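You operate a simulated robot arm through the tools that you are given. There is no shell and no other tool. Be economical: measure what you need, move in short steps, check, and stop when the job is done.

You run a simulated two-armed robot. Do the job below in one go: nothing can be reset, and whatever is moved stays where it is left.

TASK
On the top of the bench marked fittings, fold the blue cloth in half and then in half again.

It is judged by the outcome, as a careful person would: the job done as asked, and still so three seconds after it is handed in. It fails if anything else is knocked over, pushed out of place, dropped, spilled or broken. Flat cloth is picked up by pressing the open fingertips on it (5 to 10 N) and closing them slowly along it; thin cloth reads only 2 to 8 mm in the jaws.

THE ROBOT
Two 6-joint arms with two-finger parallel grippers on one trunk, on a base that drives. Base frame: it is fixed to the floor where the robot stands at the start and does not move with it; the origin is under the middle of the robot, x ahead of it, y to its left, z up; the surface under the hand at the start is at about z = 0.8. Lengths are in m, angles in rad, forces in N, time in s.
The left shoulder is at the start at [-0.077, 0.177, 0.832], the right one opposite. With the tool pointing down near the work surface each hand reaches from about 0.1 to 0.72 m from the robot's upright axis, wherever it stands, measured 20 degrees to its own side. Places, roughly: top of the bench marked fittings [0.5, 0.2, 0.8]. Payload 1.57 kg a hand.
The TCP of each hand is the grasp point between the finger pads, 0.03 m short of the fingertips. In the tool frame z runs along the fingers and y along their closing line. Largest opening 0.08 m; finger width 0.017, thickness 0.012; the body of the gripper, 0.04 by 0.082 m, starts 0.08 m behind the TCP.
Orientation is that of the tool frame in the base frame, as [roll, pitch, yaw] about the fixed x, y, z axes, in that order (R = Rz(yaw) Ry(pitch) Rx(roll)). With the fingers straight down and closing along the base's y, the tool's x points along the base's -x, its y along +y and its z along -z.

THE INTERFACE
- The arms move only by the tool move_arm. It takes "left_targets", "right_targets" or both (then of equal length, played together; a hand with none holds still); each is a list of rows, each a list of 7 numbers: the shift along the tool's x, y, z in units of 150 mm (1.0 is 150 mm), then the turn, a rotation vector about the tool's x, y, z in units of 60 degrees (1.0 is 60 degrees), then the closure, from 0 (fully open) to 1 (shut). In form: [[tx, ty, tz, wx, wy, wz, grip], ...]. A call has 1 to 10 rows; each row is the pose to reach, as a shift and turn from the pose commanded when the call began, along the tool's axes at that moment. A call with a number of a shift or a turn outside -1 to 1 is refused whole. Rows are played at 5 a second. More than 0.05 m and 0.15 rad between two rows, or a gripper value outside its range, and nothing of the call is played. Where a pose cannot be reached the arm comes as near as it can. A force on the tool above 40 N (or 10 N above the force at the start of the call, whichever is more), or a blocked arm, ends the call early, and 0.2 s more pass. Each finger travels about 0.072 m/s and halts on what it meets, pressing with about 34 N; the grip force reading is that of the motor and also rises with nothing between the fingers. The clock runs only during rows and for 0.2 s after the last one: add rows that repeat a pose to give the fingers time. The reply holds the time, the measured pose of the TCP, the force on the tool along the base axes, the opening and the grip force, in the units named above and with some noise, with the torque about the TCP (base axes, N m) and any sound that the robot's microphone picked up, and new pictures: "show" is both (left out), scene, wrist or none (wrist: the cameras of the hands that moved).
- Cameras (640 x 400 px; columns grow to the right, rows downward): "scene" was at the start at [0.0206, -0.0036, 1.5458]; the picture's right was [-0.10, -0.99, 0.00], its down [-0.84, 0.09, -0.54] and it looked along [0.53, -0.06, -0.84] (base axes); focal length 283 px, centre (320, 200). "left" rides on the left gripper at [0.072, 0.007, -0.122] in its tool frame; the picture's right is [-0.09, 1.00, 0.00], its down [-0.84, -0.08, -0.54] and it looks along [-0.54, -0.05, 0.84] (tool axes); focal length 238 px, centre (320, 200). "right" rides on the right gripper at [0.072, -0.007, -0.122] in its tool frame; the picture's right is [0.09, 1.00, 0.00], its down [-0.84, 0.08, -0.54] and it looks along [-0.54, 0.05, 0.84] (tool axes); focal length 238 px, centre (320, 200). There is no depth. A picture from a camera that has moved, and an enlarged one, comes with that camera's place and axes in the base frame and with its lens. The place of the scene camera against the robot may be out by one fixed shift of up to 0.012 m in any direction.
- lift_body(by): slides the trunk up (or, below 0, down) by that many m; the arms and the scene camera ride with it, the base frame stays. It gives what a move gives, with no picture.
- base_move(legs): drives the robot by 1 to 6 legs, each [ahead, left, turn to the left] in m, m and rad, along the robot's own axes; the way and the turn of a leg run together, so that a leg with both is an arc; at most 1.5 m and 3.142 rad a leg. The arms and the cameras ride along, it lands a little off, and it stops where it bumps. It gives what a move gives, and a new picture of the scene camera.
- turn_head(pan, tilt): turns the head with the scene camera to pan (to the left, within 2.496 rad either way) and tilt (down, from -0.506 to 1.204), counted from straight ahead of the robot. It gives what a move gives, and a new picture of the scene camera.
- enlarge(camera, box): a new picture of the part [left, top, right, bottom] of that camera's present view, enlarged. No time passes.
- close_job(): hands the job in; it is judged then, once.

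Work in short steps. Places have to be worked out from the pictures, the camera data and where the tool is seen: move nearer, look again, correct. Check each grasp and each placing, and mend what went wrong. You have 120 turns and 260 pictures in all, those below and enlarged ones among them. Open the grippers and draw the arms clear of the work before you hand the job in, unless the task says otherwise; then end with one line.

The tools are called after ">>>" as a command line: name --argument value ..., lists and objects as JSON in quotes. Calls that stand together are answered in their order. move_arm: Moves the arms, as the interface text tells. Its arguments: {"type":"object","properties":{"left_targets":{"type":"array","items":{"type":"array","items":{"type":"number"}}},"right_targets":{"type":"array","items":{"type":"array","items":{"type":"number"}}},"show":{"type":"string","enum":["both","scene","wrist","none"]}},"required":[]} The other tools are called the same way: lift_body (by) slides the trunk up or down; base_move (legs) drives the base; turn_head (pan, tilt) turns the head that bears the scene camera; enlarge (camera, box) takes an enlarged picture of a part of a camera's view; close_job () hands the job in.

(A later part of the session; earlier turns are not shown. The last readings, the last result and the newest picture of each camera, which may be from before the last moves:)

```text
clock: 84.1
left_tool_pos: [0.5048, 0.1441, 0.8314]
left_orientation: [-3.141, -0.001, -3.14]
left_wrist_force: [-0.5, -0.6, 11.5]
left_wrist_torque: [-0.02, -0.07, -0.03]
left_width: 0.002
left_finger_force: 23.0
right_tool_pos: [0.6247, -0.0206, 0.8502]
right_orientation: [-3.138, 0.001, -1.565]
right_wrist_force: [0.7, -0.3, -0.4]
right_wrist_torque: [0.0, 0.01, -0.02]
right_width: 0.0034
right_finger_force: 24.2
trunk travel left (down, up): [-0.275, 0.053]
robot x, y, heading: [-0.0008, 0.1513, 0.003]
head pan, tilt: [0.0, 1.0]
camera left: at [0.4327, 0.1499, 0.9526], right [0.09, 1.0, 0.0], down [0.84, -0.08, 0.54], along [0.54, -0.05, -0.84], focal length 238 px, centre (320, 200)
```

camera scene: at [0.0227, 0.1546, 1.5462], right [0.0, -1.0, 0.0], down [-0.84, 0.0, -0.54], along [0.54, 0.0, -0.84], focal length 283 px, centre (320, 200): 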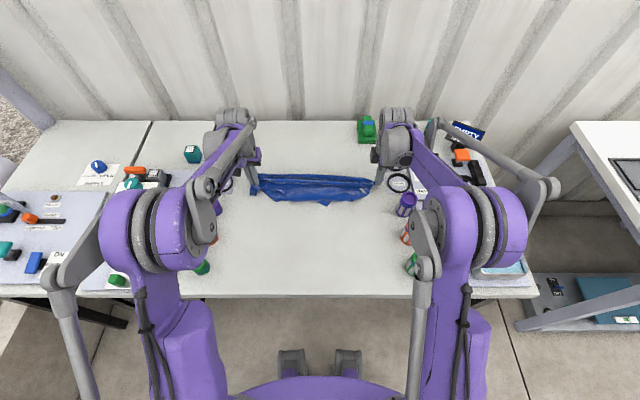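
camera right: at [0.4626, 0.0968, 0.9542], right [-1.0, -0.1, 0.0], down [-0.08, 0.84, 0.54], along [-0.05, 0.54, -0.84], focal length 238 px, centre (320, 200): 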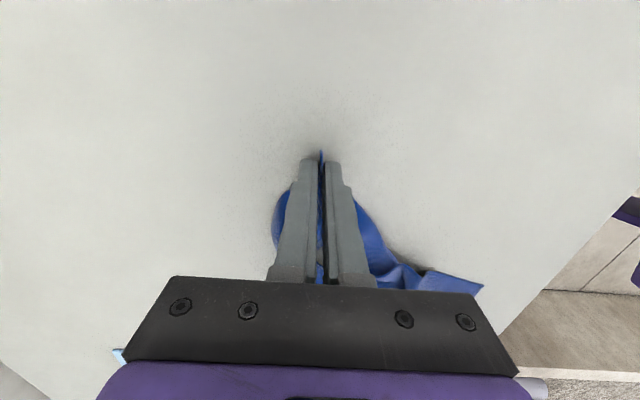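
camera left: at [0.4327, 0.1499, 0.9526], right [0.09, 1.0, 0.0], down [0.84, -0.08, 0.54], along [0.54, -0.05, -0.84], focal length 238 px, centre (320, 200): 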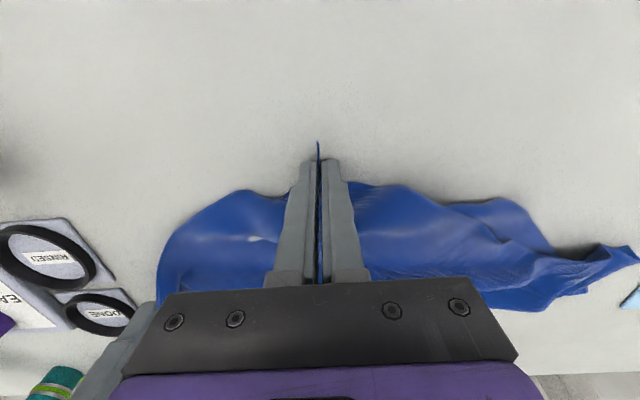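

The left has the corner (2 mm). I'll lift both together, spreading apart moderately.

>>> move_arm --left_targets '[[0, 0, -0.2, 0, 0, 0, 1], [0, 0.1, -0.4, 0, 0, 0, 1], [0, 0.2, -0.6, 0, 0, 0, 1], [0, 0.35, -0.8, 0, 0, 0, 1], [0, 0.5, -1, 0, 0, 0, 1]]' --right_targets '[[0, 0, -0.2, 0, 0, 0, 1], [0, 0.1, -0.4, 0, 0, 0, 1], [0, 0.25, -0.6, 0, 0, 0, 1], [0, 0.4, -0.8, 0, 0, 0, 1], [0, 0.6, -1, 0, 0, 0, 1]]' --show "none"

>>> move_arm --left_targets '[[0, 0.1, -0.2, 0, 0, 0, 1], [0, 0.2, -0.4, 0, 0, 0, 1], [0, 0.3, -0.6, 0, 0, 0, 1], [0, 0.4, -0.8, 0, 0, 0, 1], [0, 0.5, -1, 0, 0, 0, 1]]' --right_targets '[[0, 0.04, -0.2, 0, 0, 0, 1], [0, 0.08, -0.4, 0, 0, 0, 1], [0, 0.12, -0.6, 0, 0, 0, 1], [0, 0.16, -0.8, 0, 0, 0, 1], [0, 0.2, -0.9, 0, 0, 0, 1]]' --show "scene"

```text
clock: 85.3
left_tool_pos: [0.5059, 0.2179, 0.9787]
left_orientation: [3.141, 0.003, -3.141]
left_wrist_force: [0.0, -0.3, 0.2]
left_wrist_torque: [-0.02, 0.01, 0.01]
left_width: 0.0019
left_finger_force: 23.6
right_tool_pos: [0.5327, -0.0239, 1.0003]
right_orientation: [-3.138, 0.0, -1.565]
right_wrist_force: [-1.3, 0.4, 0.4]
right_wrist_torque: [0.0, -0.02, 0.0]
right_width: 0.0031
right_finger_force: 24.2
trunk travel left (down, up): [-0.275, 0.053]
robot x, y, heading: [-0.0004, 0.1508, 0.002]
head pan, tilt: [0.0, 1.0]
```

```text
clock: 86.5
left_tool_pos: [0.5087, 0.2981, 1.1301]
left_orientation: [3.135, 0.0, -3.137]
left_wrist_force: [0.7, 0.0, -0.1]
left_wrist_torque: [-0.01, -0.04, -0.01]
left_width: 0.002
left_finger_force: 23.8
right_tool_pos: [0.5057, -0.0236, 1.1343]
right_orientation: [-3.138, -0.004, -1.568]
right_wrist_force: [-0.5, 0.7, -0.4]
right_wrist_torque: [-0.06, 0.02, 0.0]
right_width: 0.0002
right_finger_force: 21.6
trunk travel left (down, up): [-0.275, 0.053]
robot x, y, heading: [0.0031, 0.1517, 0.004]
head pan, tilt: [0.0, 1.0]
camera scene: at [0.021, 0.155, 1.5462], right [0.0, -1.0, 0.0], down [-0.84, 0.0, -0.54], along [0.54, 0.0, -0.84], focal length 283 px, centre (320, 200)
```

scene: 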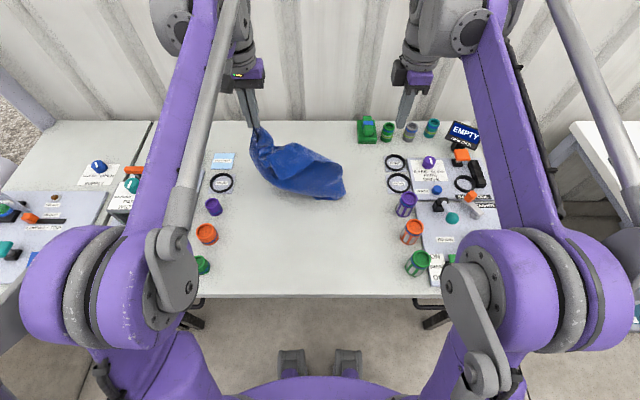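

The right let go since that edge is only 0.30 m and I over-stretched. The left still holds its corner, so I'll lay the cloth down trailing to the right and re-pick a corner with the right hand.

>>> move_arm --left_targets '[[0, 0, 0.25, 0, 0, 0, 1], [0, 0.05, 0.5, 0, 0, 0, 1], [0, 0.15, 0.75, 0, 0, 0, 1], [0, 0.3, 1, 0, 0, 0, 1]]' --show "none"

>>> move_arm --left_targets '[[0, 0.1, 0.2, 0, 0, 0, 1], [0, 0.2, 0.4, 0, 0, 0, 1], [0, 0.23, 0.65, 0, 0, 0, 1], [0, 0.23, 0.88, 0, 0, 0, 1]]' --show "scene"

>>> enlarge --camera "scene" --box '[180, 110, 436, 270]'

```text
clock: 87.5
left_tool_pos: [0.5076, 0.3382, 0.9805]
left_orientation: [-3.14, 0.001, -3.14]
left_wrist_force: [0.1, -1.1, 0.3]
left_wrist_torque: [0.03, 0.02, 0.04]
left_width: 0.0021
left_finger_force: 23.1
right_tool_pos: [0.5072, -0.0192, 1.133]
right_orientation: [-3.139, -0.001, -1.566]
right_wrist_force: [0.7, 1.3, -0.2]
right_wrist_torque: [-0.01, -0.01, 0.01]
right_width: 0.0
right_finger_force: 20.9
trunk travel left (down, up): [-0.275, 0.053]
robot x, y, heading: [0.0017, 0.1506, 0.003]
head pan, tilt: [0.0, 1.0]
```

```text
clock: 88.5
left_tool_pos: [0.5028, 0.3711, 0.8463]
left_orientation: [-3.141, 0.001, -3.139]
left_wrist_force: [0.2, -0.4, -0.9]
left_wrist_torque: [0.01, 0.0, 0.03]
left_width: 0.0021
left_finger_force: 23.3
right_tool_pos: [0.5058, -0.0202, 1.1336]
right_orientation: [-3.141, -0.001, -1.566]
right_wrist_force: [0.3, 0.2, 0.9]
right_wrist_torque: [-0.03, -0.02, 0.04]
right_width: 0.0
right_finger_force: 21.0
trunk travel left (down, up): [-0.275, 0.053]
robot x, y, heading: [0.0001, 0.1549, 0.003]
head pan, tilt: [0.0, 1.0]
camera scene: at [0.0217, 0.1548, 1.5462], right [0.0, -1.0, 0.0], down [-0.84, 0.0, -0.54], along [0.54, 0.0, -0.84], focal length 283 px, centre (320, 200)
```

scene: 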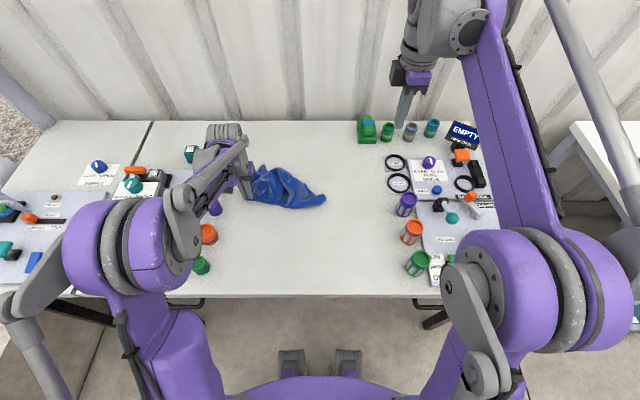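

```text
2.50 times, centred on (308, 190) of scene
camera zoom: at [0.0217, 0.1548, 1.5462], right [0.0, -1.0, 0.0], down [-0.84, 0.0, -0.54], along [0.54, 0.0, -0.84], focal length 708 px, centre (350, 225)
```

zoom: 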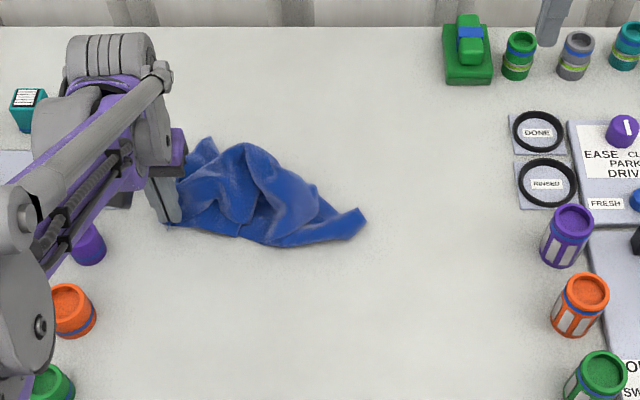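

A tip points to −y at about (.512,.136), well suited to the right hand's current closing line along x. I'll bring the right hand over it.

>>> move_arm --right_targets '[[-0.1, 0, 0.25, 0, 0, 0, 0.3], [-0.25, 0, 0.5, 0, 0, 0, 0.3], [-0.4, 0, 0.75, 0, 0, 0, 0.3], [-0.6, 0, 1.0, 0, 0, 0, 0.3]]' --show "none"

>>> move_arm --right_targets '[[-0.2, 0, 0.2, 0, 0, 0, 0.3], [-0.4, 0, 0.45, 0, 0, 0, 0.3], [-0.55, 0, 0.65, 0, 0, 0, 0.3]]' --show "wrist"

```text
clock: 89.5
left_tool_pos: [0.5041, 0.3711, 0.8481]
left_orientation: [-3.141, -0.001, -3.14]
left_wrist_force: [-0.2, -0.8, 0.7]
left_wrist_torque: [-0.02, 0.0, 0.04]
left_width: 0.0018
left_finger_force: 23.3
right_tool_pos: [0.506, 0.0672, 0.9825]
right_orientation: [-3.14, 0.0, -1.566]
right_wrist_force: [-0.6, -0.2, 0.0]
right_wrist_torque: [0.0, 0.03, 0.0]
right_width: 0.0557
right_finger_force: 0.0
trunk travel left (down, up): [-0.275, 0.053]
robot x, y, heading: [-0.004, 0.1505, 0.002]
head pan, tilt: [0.0, 1.0]
```

```text
clock: 90.3
left_tool_pos: [0.504, 0.3716, 0.8479]
left_orientation: [-3.141, -0.001, -3.14]
left_wrist_force: [0.4, -0.2, -0.2]
left_wrist_torque: [-0.01, 0.0, -0.02]
left_width: 0.0022
left_finger_force: 23.5
right_tool_pos: [0.5031, 0.1516, 0.8854]
right_orientation: [-3.14, -0.001, -1.568]
right_wrist_force: [0.0, 0.6, -0.2]
right_wrist_torque: [-0.01, 0.03, 0.01]
right_width: 0.0558
right_finger_force: 0.0
trunk travel left (down, up): [-0.275, 0.053]
robot x, y, heading: [0.0033, 0.1477, -0.001]
head pan, tilt: [0.0, 1.0]
camera right: at [0.5107, 0.0799, 1.0093], right [-1.0, -0.1, 0.0], down [-0.08, 0.84, 0.54], along [-0.05, 0.54, -0.84], focal length 238 px, centre (320, 200)
```

right: 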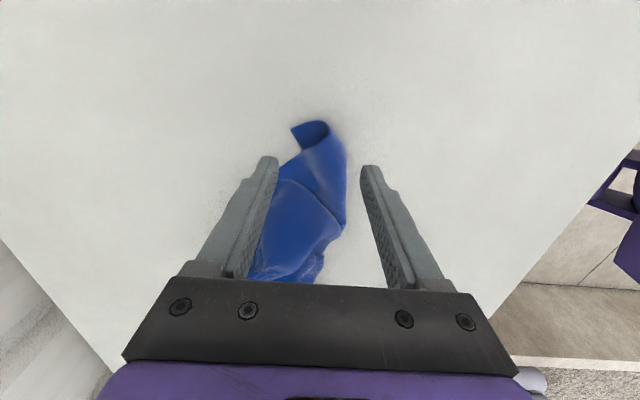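

The curled tip sits around (.513,.150). I'll centre on it and descend to light contact.

>>> move_arm --right_targets '[[-0.02, -0.04, 0.1, 0, 0, 0, 0.3], [-0.04, -0.065, 0.22, 0, 0, 0, 0.3], [-0.04, -0.065, 0.32, 0, 0, 0, 0.3], [-0.04, -0.065, 0.35, 0, 0, 0, 0.3], [-0.04, -0.065, 0.36, 0, 0, 0, 0.3]]' --show "wrist"

```text
clock: 91.5
left_tool_pos: [0.5027, 0.3703, 0.8485]
left_orientation: [3.141, 0.0, -3.139]
left_wrist_force: [0.4, -0.4, 1.3]
left_wrist_torque: [-0.01, 0.02, 0.01]
left_width: 0.0015
left_finger_force: 23.2
right_tool_pos: [0.513, 0.1574, 0.8316]
right_orientation: [-3.141, -0.001, -1.567]
right_wrist_force: [0.2, 0.1, 4.4]
right_wrist_torque: [-0.03, 0.12, 0.01]
right_width: 0.056
right_finger_force: 0.0
trunk travel left (down, up): [-0.275, 0.053]
robot x, y, heading: [-0.0005, 0.15, -0.0]
head pan, tilt: [0.0, 1.0]
camera right: at [0.5216, 0.0847, 0.9545], right [-1.0, -0.1, 0.0], down [-0.08, 0.84, 0.54], along [-0.05, 0.54, -0.84], focal length 238 px, centre (320, 200)
```

right: 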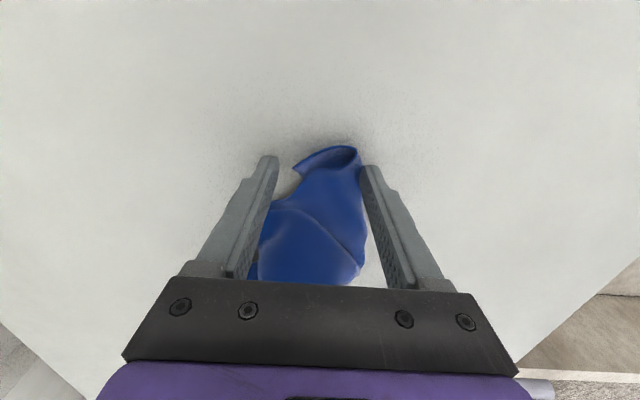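

The tip is between the fingers with 4 N contact, so I'll close.

>>> move_arm --right_targets '[[0, 0, 0.001, 0, 0, 0, 0.4], [0, 0, 0.001, 0, 0, 0, 0.5], [0, 0, 0.001, 0, 0, 0, 0.6], [0, 0, 0.001, 0, 0, 0, 0.7], [0, 0, 0.001, 0, 0, 0, 0.78], [0, 0, 0.001, 0, 0, 0, 0.86], [0, 0, 0.001, 0, 0, 0, 0.93], [0, 0, 0.001, 0, 0, 0, 1], [0, 0, 0.001, 0, 0, 0, 1], [0, 0, 0.001, 0, 0, 0, 1]]' --show "wrist"

```text
clock: 93.7
left_tool_pos: [0.5025, 0.3704, 0.8477]
left_orientation: [-3.141, -0.001, -3.139]
left_wrist_force: [0.0, 0.9, 0.5]
left_wrist_torque: [0.0, 0.01, -0.01]
left_width: 0.0019
left_finger_force: 23.9
right_tool_pos: [0.5132, 0.1574, 0.8314]
right_orientation: [-3.139, 0.001, -1.564]
right_wrist_force: [-1.2, 0.7, 5.8]
right_wrist_torque: [0.03, 0.01, -0.02]
right_width: 0.0107
right_finger_force: 29.0
trunk travel left (down, up): [-0.275, 0.053]
robot x, y, heading: [-0.0004, 0.1472, 0.002]
head pan, tilt: [0.0, 1.0]
camera right: at [0.5216, 0.0849, 0.9546], right [-1.0, -0.1, 0.0], down [-0.08, 0.84, 0.54], along [-0.05, 0.54, -0.84], focal length 238 px, centre (320, 200)
```

right: 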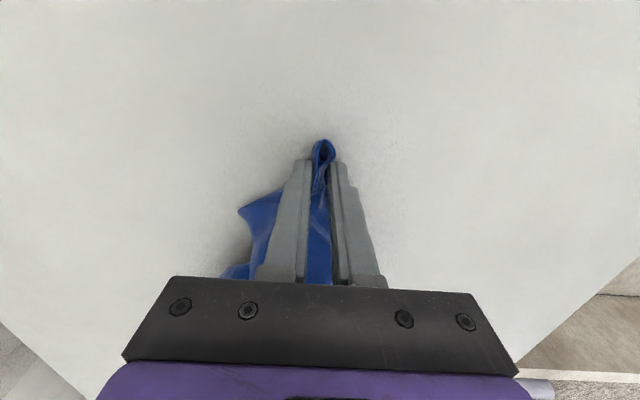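

The right hand holds a thick bundle (10.7 mm). I'll lift both and spread gently to see the shape.

>>> move_arm --left_targets '[[0, 0, -0.25, 0, 0, 0, 1], [0, 0, -0.5, 0, 0, 0, 1], [0, 0, -0.75, 0, 0, 0, 1], [0, 0, -0.95, 0, 0, 0, 1], [0, 0, -0.95, 0, 0, 0, 1], [0, 0, -0.95, 0, 0, 0, 1]]' --right_targets '[[0, 0, -0.25, 0, 0, 0, 1], [0.1, 0, -0.5, 0, 0, 0, 1], [0.2, 0, -0.75, 0, 0, 0, 1], [0.35, 0, -1, 0, 0, 0, 1], [0.45, 0, -1, 0, 0, 0, 1], [0.5, 0, -1, 0, 0, 0, 1]]' --show "scene"

>>> enlarge --camera "scene" --box '[180, 90, 436, 250]'

```text
clock: 95.1
left_tool_pos: [0.5062, 0.3732, 0.9895]
left_orientation: [-3.142, 0.001, -3.141]
left_wrist_force: [-0.1, -0.7, -0.4]
left_wrist_torque: [0.02, 0.01, 0.05]
left_width: 0.002
left_finger_force: 23.8
right_tool_pos: [0.5126, 0.0852, 0.9819]
right_orientation: [-3.141, 0.0, -1.565]
right_wrist_force: [-0.1, 0.6, -0.7]
right_wrist_torque: [0.03, -0.06, 0.01]
right_width: 0.003
right_finger_force: 24.1
trunk travel left (down, up): [-0.275, 0.053]
robot x, y, heading: [-0.0003, 0.149, -0.0]
head pan, tilt: [0.0, 1.0]
camera scene: at [0.0211, 0.1544, 1.5462], right [0.0, -1.0, 0.0], down [-0.84, 0.0, -0.54], along [0.54, 0.0, -0.84], focal length 283 px, centre (320, 200)
```

scene: 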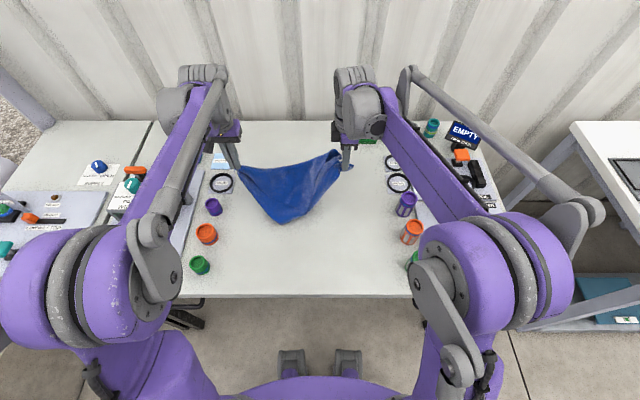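

```text
2.50 times, centred on (308, 170) of scene
camera zoom: at [0.0211, 0.1544, 1.5462], right [0.0, -1.0, 0.0], down [-0.84, 0.0, -0.54], along [0.54, 0.0, -0.84], focal length 708 px, centre (350, 275)
```

zoom: 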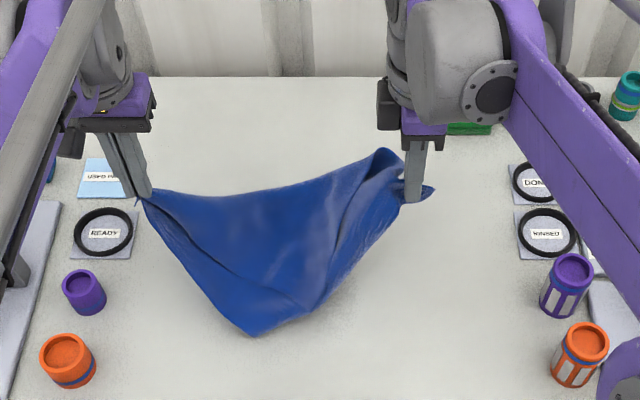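

Looks promising: a sheet between both hands. I'll raise more and spread slowly to see whether this is an edge or a diagonal.

>>> move_arm --left_targets '[[0, 0, -0.25, 0, 0, 0, 1], [0, 0, -0.5, 0, 0, 0, 1], [0, 0, -0.75, 0, 0, 0, 1], [0, 0, -0.95, 0, 0, 0, 1], [0, 0, -0.95, 0, 0, 0, 1], [0, 0, -0.95, 0, 0, 0, 1]]' --right_targets '[[0.05, 0, -0.25, 0, 0, 0, 1], [0.12, 0, -0.5, 0, 0, 0, 1], [0.2, 0, -0.75, 0, 0, 0, 1], [0.27, 0, -1, 0, 0, 0, 1], [0.33, 0, -1, 0, 0, 0, 1], [0.38, 0, -1, 0, 0, 0, 1]]' --show "scene"

>>> enlarge --camera "scene" --box '[180, 90, 436, 250]'

```text
clock: 96.5
left_tool_pos: [0.5025, 0.3733, 1.1337]
left_orientation: [3.141, -0.001, -3.14]
left_wrist_force: [-0.1, 0.3, -0.2]
left_wrist_torque: [0.03, 0.01, 0.02]
left_width: 0.0016
left_finger_force: 22.7
right_tool_pos: [0.5142, 0.0258, 1.1306]
right_orientation: [-3.14, -0.002, -1.567]
right_wrist_force: [-0.5, 0.2, -0.3]
right_wrist_torque: [0.04, -0.03, 0.0]
right_width: 0.003
right_finger_force: 25.0
trunk travel left (down, up): [-0.275, 0.053]
robot x, y, heading: [-0.0013, 0.1485, -0.001]
head pan, tilt: [0.0, 1.0]
camera scene: at [0.0212, 0.1544, 1.5462], right [0.0, -1.0, 0.0], down [-0.84, 0.0, -0.54], along [0.54, 0.0, -0.84], focal length 283 px, centre (320, 200)
```

scene: 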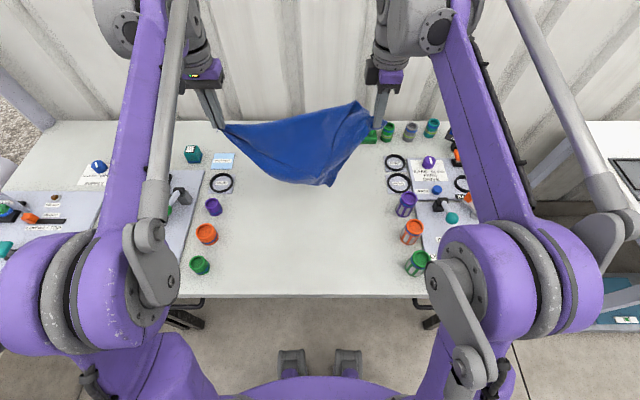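

```text
2.50 times, centred on (308, 170) of scene
camera zoom: at [0.0212, 0.1544, 1.5462], right [0.0, -1.0, 0.0], down [-0.84, 0.0, -0.54], along [0.54, 0.0, -0.84], focal length 708 px, centre (350, 275)
```

zoom: 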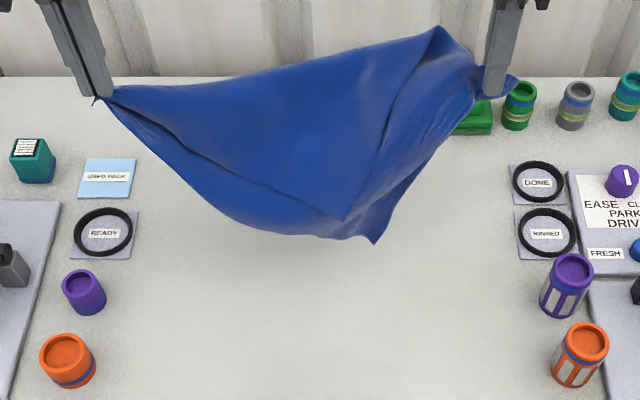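

It hangs as a folded diagonal again. I'll lay it down with a forward drag as before so the loose corners trail toward me.

>>> move_arm --left_targets '[[0, 0, 0.25, 0, 0, 0, 1], [0, 0, 0.5, 0, 0, 0, 1], [0, 0, 0.75, 0, 0, 0, 1], [-0.1, 0, 1, 0, 0, 0, 1]]' --right_targets '[[0.05, 0, 0.25, 0, 0, 0, 1], [0.1, 0, 0.5, 0, 0, 0, 1], [0.15, 0, 0.75, 0, 0, 0, 1], [0.2, -0.1, 1, 0, 0, 0, 1]]' --show "none"

>>> move_arm --left_targets '[[-0.12, 0, 0.2, 0, 0, 0, 1], [-0.25, 0, 0.4, 0, 0, 0, 1], [-0.38, 0, 0.6, 0, 0, 0, 1], [-0.5, 0, 0.8, 0, 0, 0, 1], [-0.65, 0, 0.88, 0, 0, 0, 1]]' --right_targets '[[0, -0.12, 0.2, 0, 0, 0, 1], [0, -0.25, 0.4, 0, 0, 0, 1], [0, -0.38, 0.6, 0, 0, 0, 1], [0, -0.5, 0.8, 0, 0, 0, 1], [0, -0.6, 0.88, 0, 0, 0, 1]]' --show "none"

>>> enlarge --camera "scene" --box '[180, 110, 436, 270]'

```text
clock: 97.5
left_tool_pos: [0.5201, 0.3737, 0.9835]
left_orientation: [-3.141, -0.003, -3.139]
left_wrist_force: [-0.4, -0.8, -0.5]
left_wrist_torque: [0.01, 0.02, 0.02]
left_width: 0.0021
left_finger_force: 23.5
right_tool_pos: [0.5295, -0.0057, 0.9783]
right_orientation: [3.14, 0.0, -1.566]
right_wrist_force: [0.4, 0.4, -0.1]
right_wrist_torque: [-0.03, -0.01, -0.01]
right_width: 0.0033
right_finger_force: 23.7
trunk travel left (down, up): [-0.275, 0.053]
robot x, y, heading: [-0.0015, 0.151, 0.001]
head pan, tilt: [0.0, 1.0]
```

```text
clock: 98.7
left_tool_pos: [0.6202, 0.3703, 0.8528]
left_orientation: [3.141, 0.001, -3.14]
left_wrist_force: [1.0, -0.3, -0.7]
left_wrist_torque: [0.0, 0.0, 0.03]
left_width: 0.0016
left_finger_force: 24.1
right_tool_pos: [0.6194, -0.0026, 0.8485]
right_orientation: [-3.139, 0.0, -1.566]
right_wrist_force: [0.0, -0.2, 0.1]
right_wrist_torque: [0.01, 0.0, -0.02]
right_width: 0.0031
right_finger_force: 23.9
trunk travel left (down, up): [-0.275, 0.053]
robot x, y, heading: [-0.0024, 0.1524, -0.001]
head pan, tilt: [0.0, 1.0]
```

```text
2.50 times, centred on (308, 190) of scene
camera zoom: at [0.0225, 0.1546, 1.5462], right [0.0, -1.0, 0.0], down [-0.84, 0.0, -0.54], along [0.54, 0.0, -0.84], focal length 708 px, centre (350, 225)
```

zoom: 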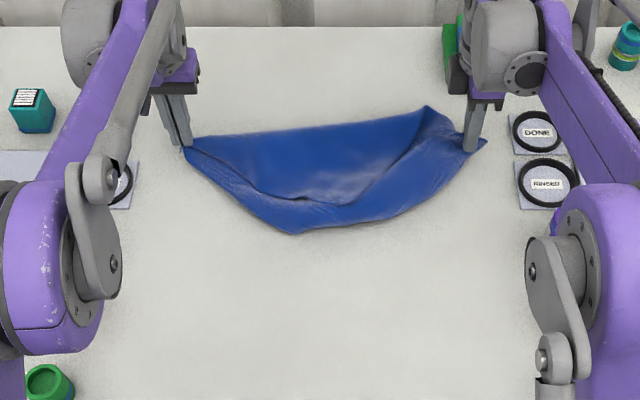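

A free corner now lies at about (.69,.05), and the straight line from the left grip to it looks like a real edge. I'll release the right hand, lift it and look.

>>> move_arm --right_targets '[[0, 0, 0, 0, 0, 0, 0.7], [0, 0, 0, 0, 0, 0, 0.4], [0, 0, -0.2, 0, 0, 0, 0.3], [0, 0, -0.45, 0, 0, 0, 0.3], [0.1, 0, -0.6, 0, 0, 0, 0.3]]' --show "wrist"

>>> enlarge --camera "scene" --box '[210, 110, 410, 235]'

```text
clock: 99.9
left_tool_pos: [0.6188, 0.3697, 0.8526]
left_orientation: [-3.141, 0.0, -3.137]
left_wrist_force: [-0.2, -0.2, -0.5]
left_wrist_torque: [-0.03, 0.01, 0.02]
left_width: 0.0019
left_finger_force: 23.2
right_tool_pos: [0.6226, -0.0177, 0.9385]
right_orientation: [-3.139, -0.002, -1.564]
right_wrist_force: [-0.1, 0.4, 1.1]
right_wrist_torque: [0.01, 0.02, 0.01]
right_width: 0.0558
right_finger_force: 0.0
trunk travel left (down, up): [-0.275, 0.053]
robot x, y, heading: [0.001, 0.1537, 0.008]
head pan, tilt: [0.0, 1.0]
camera right: at [0.6295, -0.0906, 1.062], right [-1.0, -0.1, 0.0], down [-0.08, 0.84, 0.54], along [-0.05, 0.54, -0.84], focal length 238 px, centre (320, 200)
```

right: 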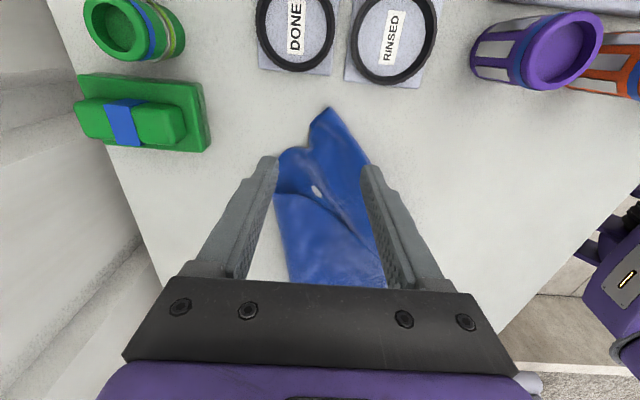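

```text
3.20 times, centred on (310, 172) of scene
camera zoom: at [0.021, 0.154, 1.5462], right [0.0, -1.0, 0.0], down [-0.84, 0.0, -0.54], along [0.54, 0.0, -0.84], focal length 906 px, centre (352, 288)
```

zoom: 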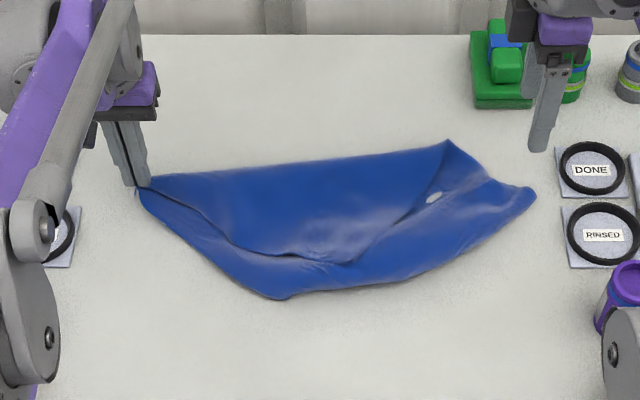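

I can now read the shape: the top layer has a free corner near (.529,.147), joined to the left-held corner by an edge. I'll bring the right hand over that corner.

>>> move_arm --right_targets '[[-0.2, 0.09, 0, 0, 0, 0, 0.45], [-0.4, 0.18, 0, 0, 0, 0, 0.45], [-0.6, 0.27, 0.05, 0, 0, 0, 0.45], [-0.8, 0.36, 0.2, 0, 0, 0, 0.45], [-1.0, 0.44, 0.4, 0, 0, 0, 0.45]]' --show "wrist"

```text
clock: 101.1
left_tool_pos: [0.6185, 0.3692, 0.8538]
left_orientation: [3.141, 0.001, -3.14]
left_wrist_force: [0.5, -0.1, 0.1]
left_wrist_torque: [0.01, 0.01, 0.02]
left_width: 0.0018
left_finger_force: 23.1
right_tool_pos: [0.5525, 0.1331, 0.8785]
right_orientation: [-3.14, -0.001, -1.568]
right_wrist_force: [-0.5, 0.5, -1.0]
right_wrist_torque: [-0.02, 0.01, 0.0]
right_width: 0.0439
right_finger_force: 0.0
trunk travel left (down, up): [-0.275, 0.053]
robot x, y, heading: [-0.0009, 0.1539, 0.004]
head pan, tilt: [0.0, 1.0]
camera right: at [0.5594, 0.0604, 1.0007], right [-1.0, -0.1, 0.0], down [-0.08, 0.84, 0.54], along [-0.05, 0.54, -0.84], focal length 238 px, centre (320, 200)
```

right: 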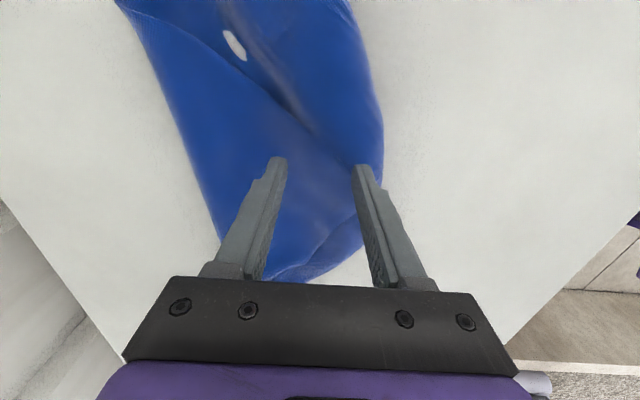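

The free corner Q is at about (.525,.143). I'll shift 18 mm to +y so both fingers land on the top layer, then go down gently.

>>> move_arm --right_targets '[[-0.12, 0, 0.1, 0, 0, 0, 0.45], [-0.12, 0, 0.2, 0, 0, 0, 0.45], [-0.12, 0, 0.255, 0, 0, 0, 0.45], [-0.12, 0, 0.275, 0, 0, 0, 0.45], [-0.12, 0, 0.287, 0, 0, 0, 0.45]]' --show "wrist"

```text
clock: 102.3
left_tool_pos: [0.6193, 0.3699, 0.853]
left_orientation: [3.141, 0.002, -3.141]
left_wrist_force: [0.2, -0.4, 0.0]
left_wrist_torque: [-0.04, 0.02, 0.03]
left_width: 0.002
left_finger_force: 23.5
right_tool_pos: [0.5523, 0.1498, 0.8375]
right_orientation: [-3.14, 0.0, -1.566]
right_wrist_force: [-0.6, -1.2, 3.7]
right_wrist_torque: [0.01, 0.05, 0.01]
right_width: 0.0439
right_finger_force: 0.0
trunk travel left (down, up): [-0.275, 0.053]
robot x, y, heading: [-0.0003, 0.153, 0.002]
head pan, tilt: [0.0, 1.0]
camera right: at [0.5595, 0.0768, 0.9596], right [-1.0, -0.1, 0.0], down [-0.08, 0.84, 0.54], along [-0.05, 0.54, -0.84], focal length 238 px, centre (320, 200)
```

right: 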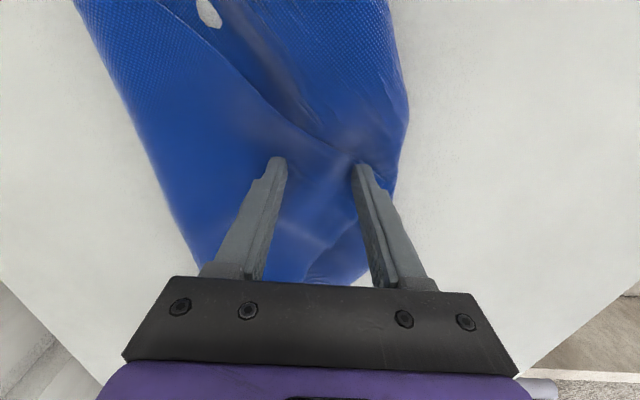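

Contact is 3.7 N on the top layer, a light press like the ones that worked. I'll close slowly.

>>> move_arm --right_targets '[[0, 0, 0.002, 0, 0, 0, 0.5], [0, 0, 0.003, 0, 0, 0, 0.56], [0, 0, 0.004, 0, 0, 0, 0.62], [0, 0, 0.005, 0, 0, 0, 0.68], [0, 0, 0.006, 0, 0, 0, 0.74], [0, 0, 0.006, 0, 0, 0, 0.8], [0, 0, 0.006, 0, 0, 0, 0.87], [0, 0, 0.006, 0, 0, 0, 0.94], [0, 0, 0.006, 0, 0, 0, 1], [0, 0, 0.006, 0, 0, 0, 1]]' --show "wrist"

```text
clock: 104.5
left_tool_pos: [0.6182, 0.3695, 0.853]
left_orientation: [3.141, 0.001, -3.14]
left_wrist_force: [-1.0, 0.3, -0.4]
left_wrist_torque: [-0.02, 0.0, 0.01]
left_width: 0.002
left_finger_force: 23.7
right_tool_pos: [0.5526, 0.1504, 0.8366]
right_orientation: [-3.141, 0.0, -1.566]
right_wrist_force: [-0.2, 0.1, 1.4]
right_wrist_torque: [0.0, -0.01, 0.01]
right_width: 0.002
right_finger_force: 23.8
trunk travel left (down, up): [-0.275, 0.053]
robot x, y, heading: [-0.0018, 0.1511, -0.0]
head pan, tilt: [0.0, 1.0]
camera right: at [0.5599, 0.0771, 0.9582], right [-1.0, -0.1, 0.0], down [-0.08, 0.84, 0.54], along [-0.05, 0.54, -0.84], focal length 238 px, centre (320, 200)
```

right: 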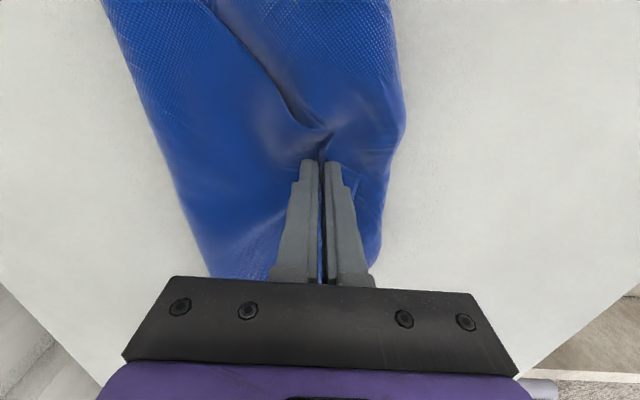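

The right has a single-layer pinch near Q. I'll lift both at constant separation.

>>> move_arm --left_targets '[[0, 0, -0.2, 0, 0, 0, 1], [0.05, 0, -0.4, 0, 0, 0, 1], [0.15, 0, -0.6, 0, 0, 0, 1], [0.3, 0, -0.8, 0, 0, 0, 1], [0.45, 0, -1, 0, 0, 0, 1]]' --right_targets '[[0, 0, -0.2, 0, 0, 0, 1], [0, 0, -0.4, 0, 0, 0, 1], [0, 0, -0.6, 0, 0, 0, 1], [0, 0.05, -0.8, 0, 0, 0, 1], [0, 0.1, -1, 0, 0, 0, 1]]' --show "none"

>>> move_arm --left_targets '[[0, 0, -0.2, 0, 0, 0, 1], [0, 0, -0.4, 0, 0, 0, 1], [0, 0, -0.6, 0, 0, 0, 1], [0, 0, -0.8, 0, 0, 0, 1], [0, 0, -1, 0, 0, 0, 1]]' --right_targets '[[0, 0.0, -0.2, 0, 0, 0, 1], [0, 0.0, -0.4, 0, 0, 0, 1], [0.05, 0.0, -0.6, 0, 0, 0, 1], [0.1, 0.0, -0.8, 0, 0, 0, 1], [0.15, 0.0, -1, 0, 0, 0, 1]]' --show "scene"

>>> enlarge --camera "scene" --box '[180, 90, 436, 250]'

```text
clock: 105.7
left_tool_pos: [0.5495, 0.3737, 1.0021]
left_orientation: [3.14, 0.004, -3.139]
left_wrist_force: [0.5, 0.6, -0.2]
left_wrist_torque: [0.0, -0.01, 0.01]
left_width: 0.0018
left_finger_force: 23.7
right_tool_pos: [0.5388, 0.1471, 0.9851]
right_orientation: [-3.137, -0.001, -1.566]
right_wrist_force: [-0.3, 0.0, -0.8]
right_wrist_torque: [-0.02, -0.02, 0.03]
right_width: 0.0025
right_finger_force: 24.5
trunk travel left (down, up): [-0.275, 0.053]
robot x, y, heading: [-0.0012, 0.1504, 0.001]
head pan, tilt: [0.0, 1.0]
```

```text
clock: 106.9
left_tool_pos: [0.5495, 0.3739, 1.1527]
left_orientation: [-3.141, 0.0, -3.139]
left_wrist_force: [0.7, -0.1, 1.5]
left_wrist_torque: [-0.03, 0.04, -0.01]
left_width: 0.0018
left_finger_force: 23.9
right_tool_pos: [0.538, 0.1248, 1.1339]
right_orientation: [-3.139, -0.001, -1.566]
right_wrist_force: [-0.2, -0.1, -0.4]
right_wrist_torque: [0.03, 0.0, 0.04]
right_width: 0.0022
right_finger_force: 23.4
trunk travel left (down, up): [-0.275, 0.053]
robot x, y, heading: [0.004, 0.1514, 0.001]
head pan, tilt: [0.0, 1.0]
camera scene: at [0.0214, 0.1544, 1.5462], right [0.0, -1.0, 0.0], down [-0.84, 0.0, -0.54], along [0.54, 0.0, -0.84], focal length 283 px, centre (320, 200)
```

scene: 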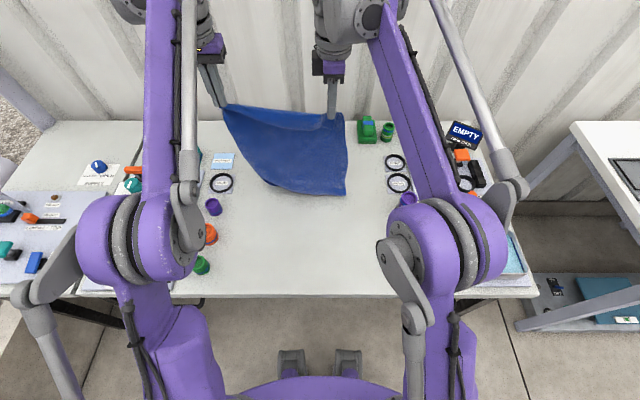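

```text
2.50 times, centred on (308, 170) of scene
camera zoom: at [0.0214, 0.1544, 1.5462], right [0.0, -1.0, 0.0], down [-0.84, 0.0, -0.54], along [0.54, 0.0, -0.84], focal length 708 px, centre (350, 275)
```

zoom: 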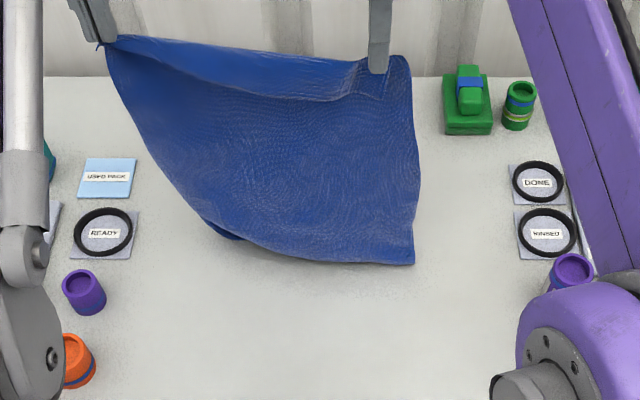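

Excellent: it now hangs as a rectangle with the top edge between the hands. I'll gently stretch the top edge, 1 cm per step.

>>> move_arm --right_targets '[[0.06, 0, -0.05, 0, 0, 0, 1], [0.12, 0, -0.1, 0, 0, 0, 1], [0.18, 0, -0.12, 0, 0, 0, 1], [0.24, 0, -0.12, 0, 0, 0, 1], [0.3, 0, -0.12, 0, 0, 0, 1]]' --show "scene"

>>> enlarge --camera "scene" --box '[180, 90, 436, 250]'

```text
clock: 108.1
left_tool_pos: [0.5504, 0.3704, 1.1527]
left_orientation: [-3.137, 0.0, 3.14]
left_wrist_force: [-1.2, -30.7, 0.3]
left_wrist_torque: [-1.0, 0.08, -0.06]
left_width: 0.0025
left_finger_force: 24.2
right_tool_pos: [0.5376, 0.0829, 1.1538]
right_orientation: [-3.14, 0.005, -1.564]
right_wrist_force: [2.1, 31.0, -0.3]
right_wrist_torque: [0.95, -0.03, -0.03]
right_width: 0.0026
right_finger_force: 24.0
trunk travel left (down, up): [-0.275, 0.053]
robot x, y, heading: [0.0001, 0.1507, 0.002]
head pan, tilt: [0.0, 1.0]
camera scene: at [0.0213, 0.1544, 1.5462], right [0.0, -1.0, 0.0], down [-0.84, 0.0, -0.54], along [0.54, 0.0, -0.84], focal length 283 px, centre (320, 200)
```

scene: 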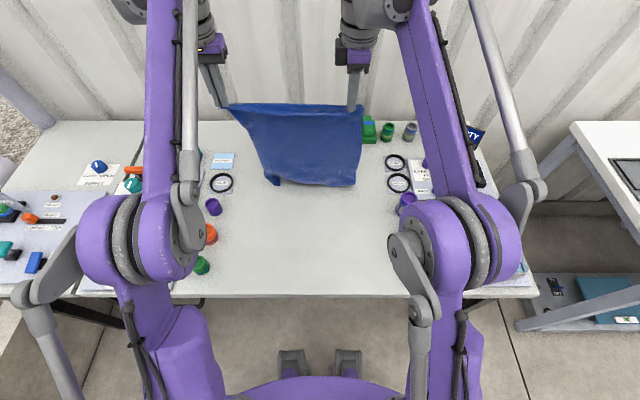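

```text
2.50 times, centred on (308, 170) of scene
camera zoom: at [0.0213, 0.1544, 1.5462], right [0.0, -1.0, 0.0], down [-0.84, 0.0, -0.54], along [0.54, 0.0, -0.84], focal length 708 px, centre (350, 275)
```

zoom: 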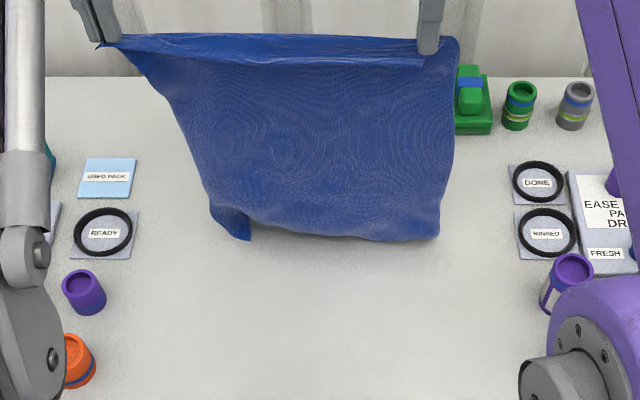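

The sheet hangs flat: the top edge is the 0.30 m side, with the 0.40 m side vertical. I'll ease the tension 1 cm and raise the trunk so the bottom hem hangs free.

>>> move_arm --right_targets '[[-0.04, 0, 0, 0, 0, 0, 1], [-0.055, 0, 0, 0, 0, 0, 1]]' --show "none"

>>> lift_body --by 0.05

>>> move_arm --left_targets '[[0.1, 0, -0.1, 0, 0, 0, 1], [0.25, 0, -0.2, 0, 0, 0, 1], [0.4, 0, -0.2, 0, 0, 0, 1], [0.55, 0, -0.2, 0, 0, 0, 1], [0.7, 0, -0.2, 0, 0, 0, 1], [0.85, 0, -0.2, 0, 0, 0, 1], [0.95, 0, -0.2, 0, 0, 0, 1], [0.95, 0, -0.2, 0, 0, 0, 1]]' --right_targets '[[0, 0.1, -0.1, 0, 0, 0, 1], [0, 0.25, -0.2, 0, 0, 0, 1], [0, 0.4, -0.2, 0, 0, 0, 1], [0, 0.55, -0.2, 0, 0, 0, 1], [0, 0.7, -0.2, 0, 0, 0, 1], [0, 0.85, -0.2, 0, 0, 0, 1], [0, 0.87, -0.2, 0, 0, 0, 1], [0, 0.87, -0.2, 0, 0, 0, 1]]' --show "scene"

```text
clock: 108.7
left_tool_pos: [0.5506, 0.3739, 1.1531]
left_orientation: [-3.139, -0.001, -3.14]
left_wrist_force: [-0.8, -23.2, -0.1]
left_wrist_torque: [-0.77, 0.07, -0.06]
left_width: 0.0021
left_finger_force: 23.6
right_tool_pos: [0.5385, 0.0908, 1.1552]
right_orientation: [-3.14, 0.003, -1.567]
right_wrist_force: [2.0, 23.5, -0.6]
right_wrist_torque: [0.69, -0.05, -0.03]
right_width: 0.0025
right_finger_force: 24.1
trunk travel left (down, up): [-0.275, 0.053]
robot x, y, heading: [-0.0065, 0.1535, -0.003]
head pan, tilt: [0.0, 1.0]
```

```text
clock: 109.6
left_tool_pos: [0.5491, 0.3733, 1.2015]
left_orientation: [-3.14, 0.0, -3.139]
left_wrist_force: [-0.8, -21.8, -0.7]
left_wrist_torque: [-0.68, 0.03, -0.07]
left_width: 0.0019
left_finger_force: 23.4
right_tool_pos: [0.5368, 0.0899, 1.2041]
right_orientation: [-3.14, 0.003, -1.567]
right_wrist_force: [1.8, 22.1, -0.8]
right_wrist_torque: [0.61, -0.05, -0.03]
right_width: 0.0023
right_finger_force: 23.8
trunk travel left (down, up): [-0.325, 0.003]
robot x, y, heading: [-0.0001, 0.1514, 0.003]
head pan, tilt: [0.0, 1.0]
```

```text
clock: 111.4
left_tool_pos: [0.4102, 0.3734, 1.2323]
left_orientation: [-3.141, -0.001, -3.139]
left_wrist_force: [0.8, -20.3, 0.2]
left_wrist_torque: [-0.66, 0.02, -0.04]
left_width: 0.0022
left_finger_force: 23.3
right_tool_pos: [0.4091, 0.0901, 1.2347]
right_orientation: [-3.14, 0.001, -1.568]
right_wrist_force: [-0.5, 20.0, -1.0]
right_wrist_torque: [0.58, -0.01, -0.03]
right_width: 0.0023
right_finger_force: 24.2
trunk travel left (down, up): [-0.325, 0.003]
robot x, y, heading: [-0.0019, 0.1516, 0.004]
head pan, tilt: [0.0, 1.0]
camera scene: at [0.0193, 0.1546, 1.5992], right [0.0, -1.0, 0.0], down [-0.84, 0.0, -0.54], along [0.54, 0.0, -0.84], focal length 283 px, centre (320, 200)
```

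scene: 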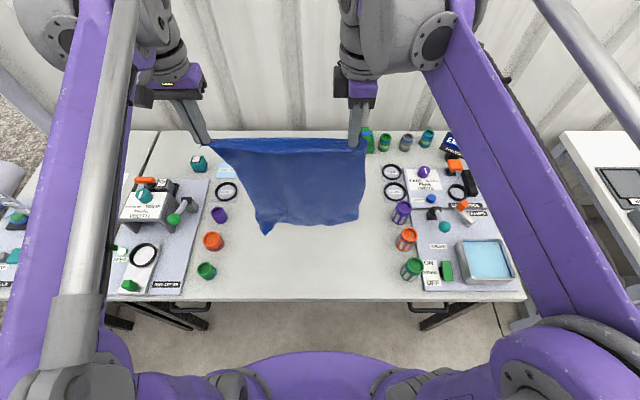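

The sheet hangs straight with its hem just touching near x≈.42. I'll ease the tension slightly and lay the lower half by moving forward and down at equal rates.

>>> move_arm --left_targets '[[-0.1, -0.03, 0.08, 0, 0, 0, 1], [-0.2, -0.03, 0.18, 0, 0, 0, 1], [-0.33, -0.03, 0.31, 0, 0, 0, 1], [-0.46, -0.03, 0.44, 0, 0, 0, 1], [-0.6, -0.03, 0.58, 0, 0, 0, 1], [-0.73, -0.03, 0.71, 0, 0, 0, 1], [-0.86, -0.03, 0.84, 0, 0, 0, 1], [-0.98, -0.03, 0.97, 0, 0, 0, 1]]' --right_targets '[[-0.03, -0.1, 0.08, 0, 0, 0, 1], [-0.03, -0.2, 0.18, 0, 0, 0, 1], [-0.03, -0.33, 0.31, 0, 0, 0, 1], [-0.03, -0.46, 0.44, 0, 0, 0, 1], [-0.03, -0.6, 0.58, 0, 0, 0, 1], [-0.03, -0.73, 0.71, 0, 0, 0, 1], [-0.03, -0.86, 0.84, 0, 0, 0, 1], [-0.03, -0.98, 0.97, 0, 0, 0, 1]]' --show "scene"

>>> enlarge --camera "scene" --box '[180, 90, 436, 250]'

```text
clock: 113.2
left_tool_pos: [0.5541, 0.3666, 1.0861]
left_orientation: [3.141, -0.003, -3.14]
left_wrist_force: [0.1, -7.3, 0.8]
left_wrist_torque: [-0.23, 0.04, -0.06]
left_width: 0.0018
left_finger_force: 23.2
right_tool_pos: [0.5558, 0.0941, 1.0867]
right_orientation: [-3.14, -0.002, -1.566]
right_wrist_force: [0.0, 7.0, -0.6]
right_wrist_torque: [0.24, 0.01, -0.03]
right_width: 0.0023
right_finger_force: 24.1
trunk travel left (down, up): [-0.325, 0.003]
robot x, y, heading: [0.0017, 0.1536, -0.002]
head pan, tilt: [0.0, 1.0]
camera scene: at [0.0208, 0.1546, 1.5992], right [0.0, -1.0, 0.0], down [-0.84, 0.0, -0.54], along [0.54, 0.0, -0.84], focal length 283 px, centre (320, 200)
```

scene: 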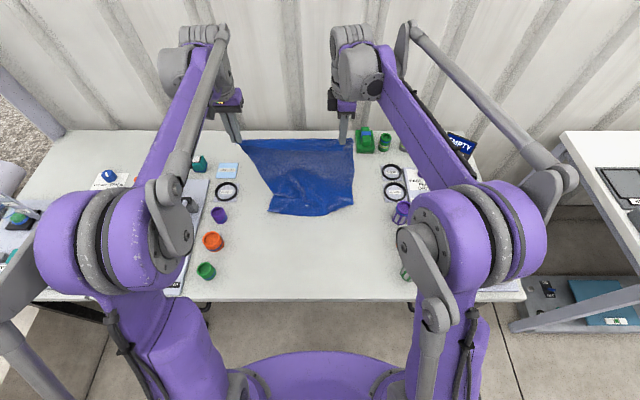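

```text
2.50 times, centred on (308, 170) of scene
camera zoom: at [0.0208, 0.1546, 1.5992], right [0.0, -1.0, 0.0], down [-0.84, 0.0, -0.54], along [0.54, 0.0, -0.84], focal length 708 px, centre (350, 275)
```

zoom: 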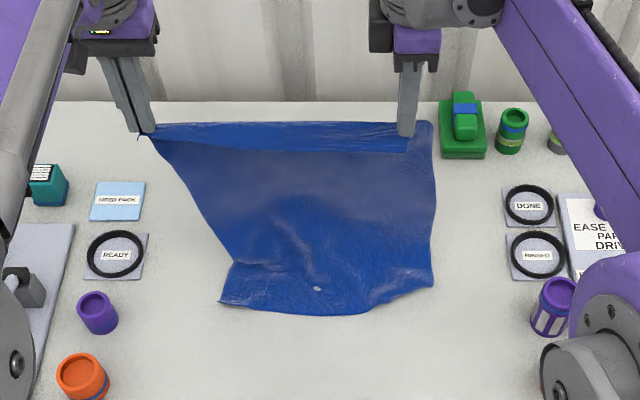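

Laying works, but the hem slid to x≈.49, leaving the fold too far away. I'll lift back up and start about 10 cm nearer to me.

>>> move_arm --left_targets '[[0.05, 0, -0.2, 0, 0, 0, 1], [0.15, 0, -0.45, 0, 0, 0, 1], [0.25, 0, -0.7, 0, 0, 0, 1], [0.4, 0, -0.95, 0, 0, 0, 1], [0.6, 0, -1.0, 0, 0, 0, 1], [0.8, 0, -1.0, 0, 0, 0, 1], [1.0, 0, -1.0, 0, 0, 0, 1]]' --right_targets '[[0, 0.05, -0.2, 0, 0, 0, 1], [0, 0.15, -0.45, 0, 0, 0, 1], [0, 0.25, -0.7, 0, 0, 0, 1], [0, 0.4, -0.95, 0, 0, 0, 1], [0, 0.6, -1.0, 0, 0, 0, 1], [0, 0.8, -1.0, 0, 0, 0, 1], [0, 1.0, -1.0, 0, 0, 0, 1]]' --show "none"

>>> move_arm --left_targets '[[0.2, 0, 0, 0, 0, 0, 1], [0.4, 0, 0, 0, 0, 0, 1], [0.6, 0, 0, 0, 0, 0, 1], [0.67, 0, 0, 0, 0, 0, 1], [0.67, 0, 0, 0, 0, 0, 1]]' --right_targets '[[0, 0.2, 0, 0, 0, 0, 1], [0, 0.4, 0, 0, 0, 0, 1], [0, 0.6, 0, 0, 0, 0, 1], [0, 0.68, 0, 0, 0, 0, 1], [0, 0.68, 0, 0, 0, 0, 1]]' --show "scene"

```text
clock: 114.8
left_tool_pos: [0.4028, 0.3675, 1.2387]
left_orientation: [3.141, 0.001, 3.141]
left_wrist_force: [-0.9, -5.6, 0.3]
left_wrist_torque: [-0.17, -0.02, -0.04]
left_width: 0.002
left_finger_force: 23.8
right_tool_pos: [0.401, 0.0956, 1.2402]
right_orientation: [-3.139, 0.0, -1.564]
right_wrist_force: [0.2, 6.8, -0.9]
right_wrist_torque: [0.19, -0.05, -0.02]
right_width: 0.0025
right_finger_force: 23.5
trunk travel left (down, up): [-0.325, 0.003]
robot x, y, heading: [0.0011, 0.1512, 0.003]
head pan, tilt: [0.0, 1.0]
```

```text
clock: 116.0
left_tool_pos: [0.3047, 0.3668, 1.2373]
left_orientation: [3.141, 0.001, -3.14]
left_wrist_force: [0.9, -7.0, -1.1]
left_wrist_torque: [-0.21, 0.03, -0.02]
left_width: 0.0017
left_finger_force: 23.4
right_tool_pos: [0.3009, 0.0922, 1.2407]
right_orientation: [-3.139, 0.001, -1.566]
right_wrist_force: [-0.3, 6.6, -0.4]
right_wrist_torque: [0.18, 0.01, 0.02]
right_width: 0.0024
right_finger_force: 23.7
trunk travel left (down, up): [-0.325, 0.003]
robot x, y, heading: [-0.0007, 0.1525, 0.002]
head pan, tilt: [0.0, 1.0]
camera scene: at [0.0195, 0.1547, 1.5992], right [0.0, -1.0, 0.0], down [-0.84, 0.0, -0.54], along [0.54, 0.0, -0.84], focal length 283 px, centre (320, 200)
```

scene: 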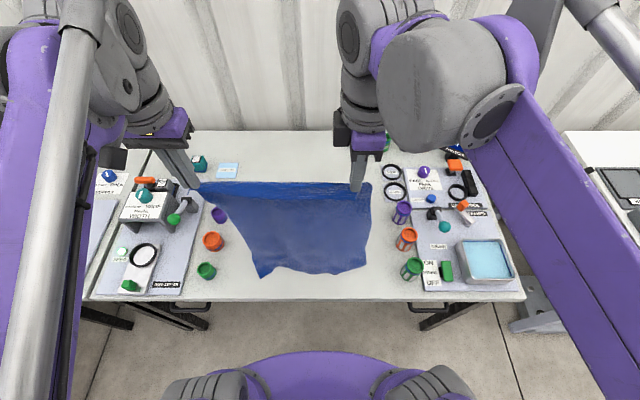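

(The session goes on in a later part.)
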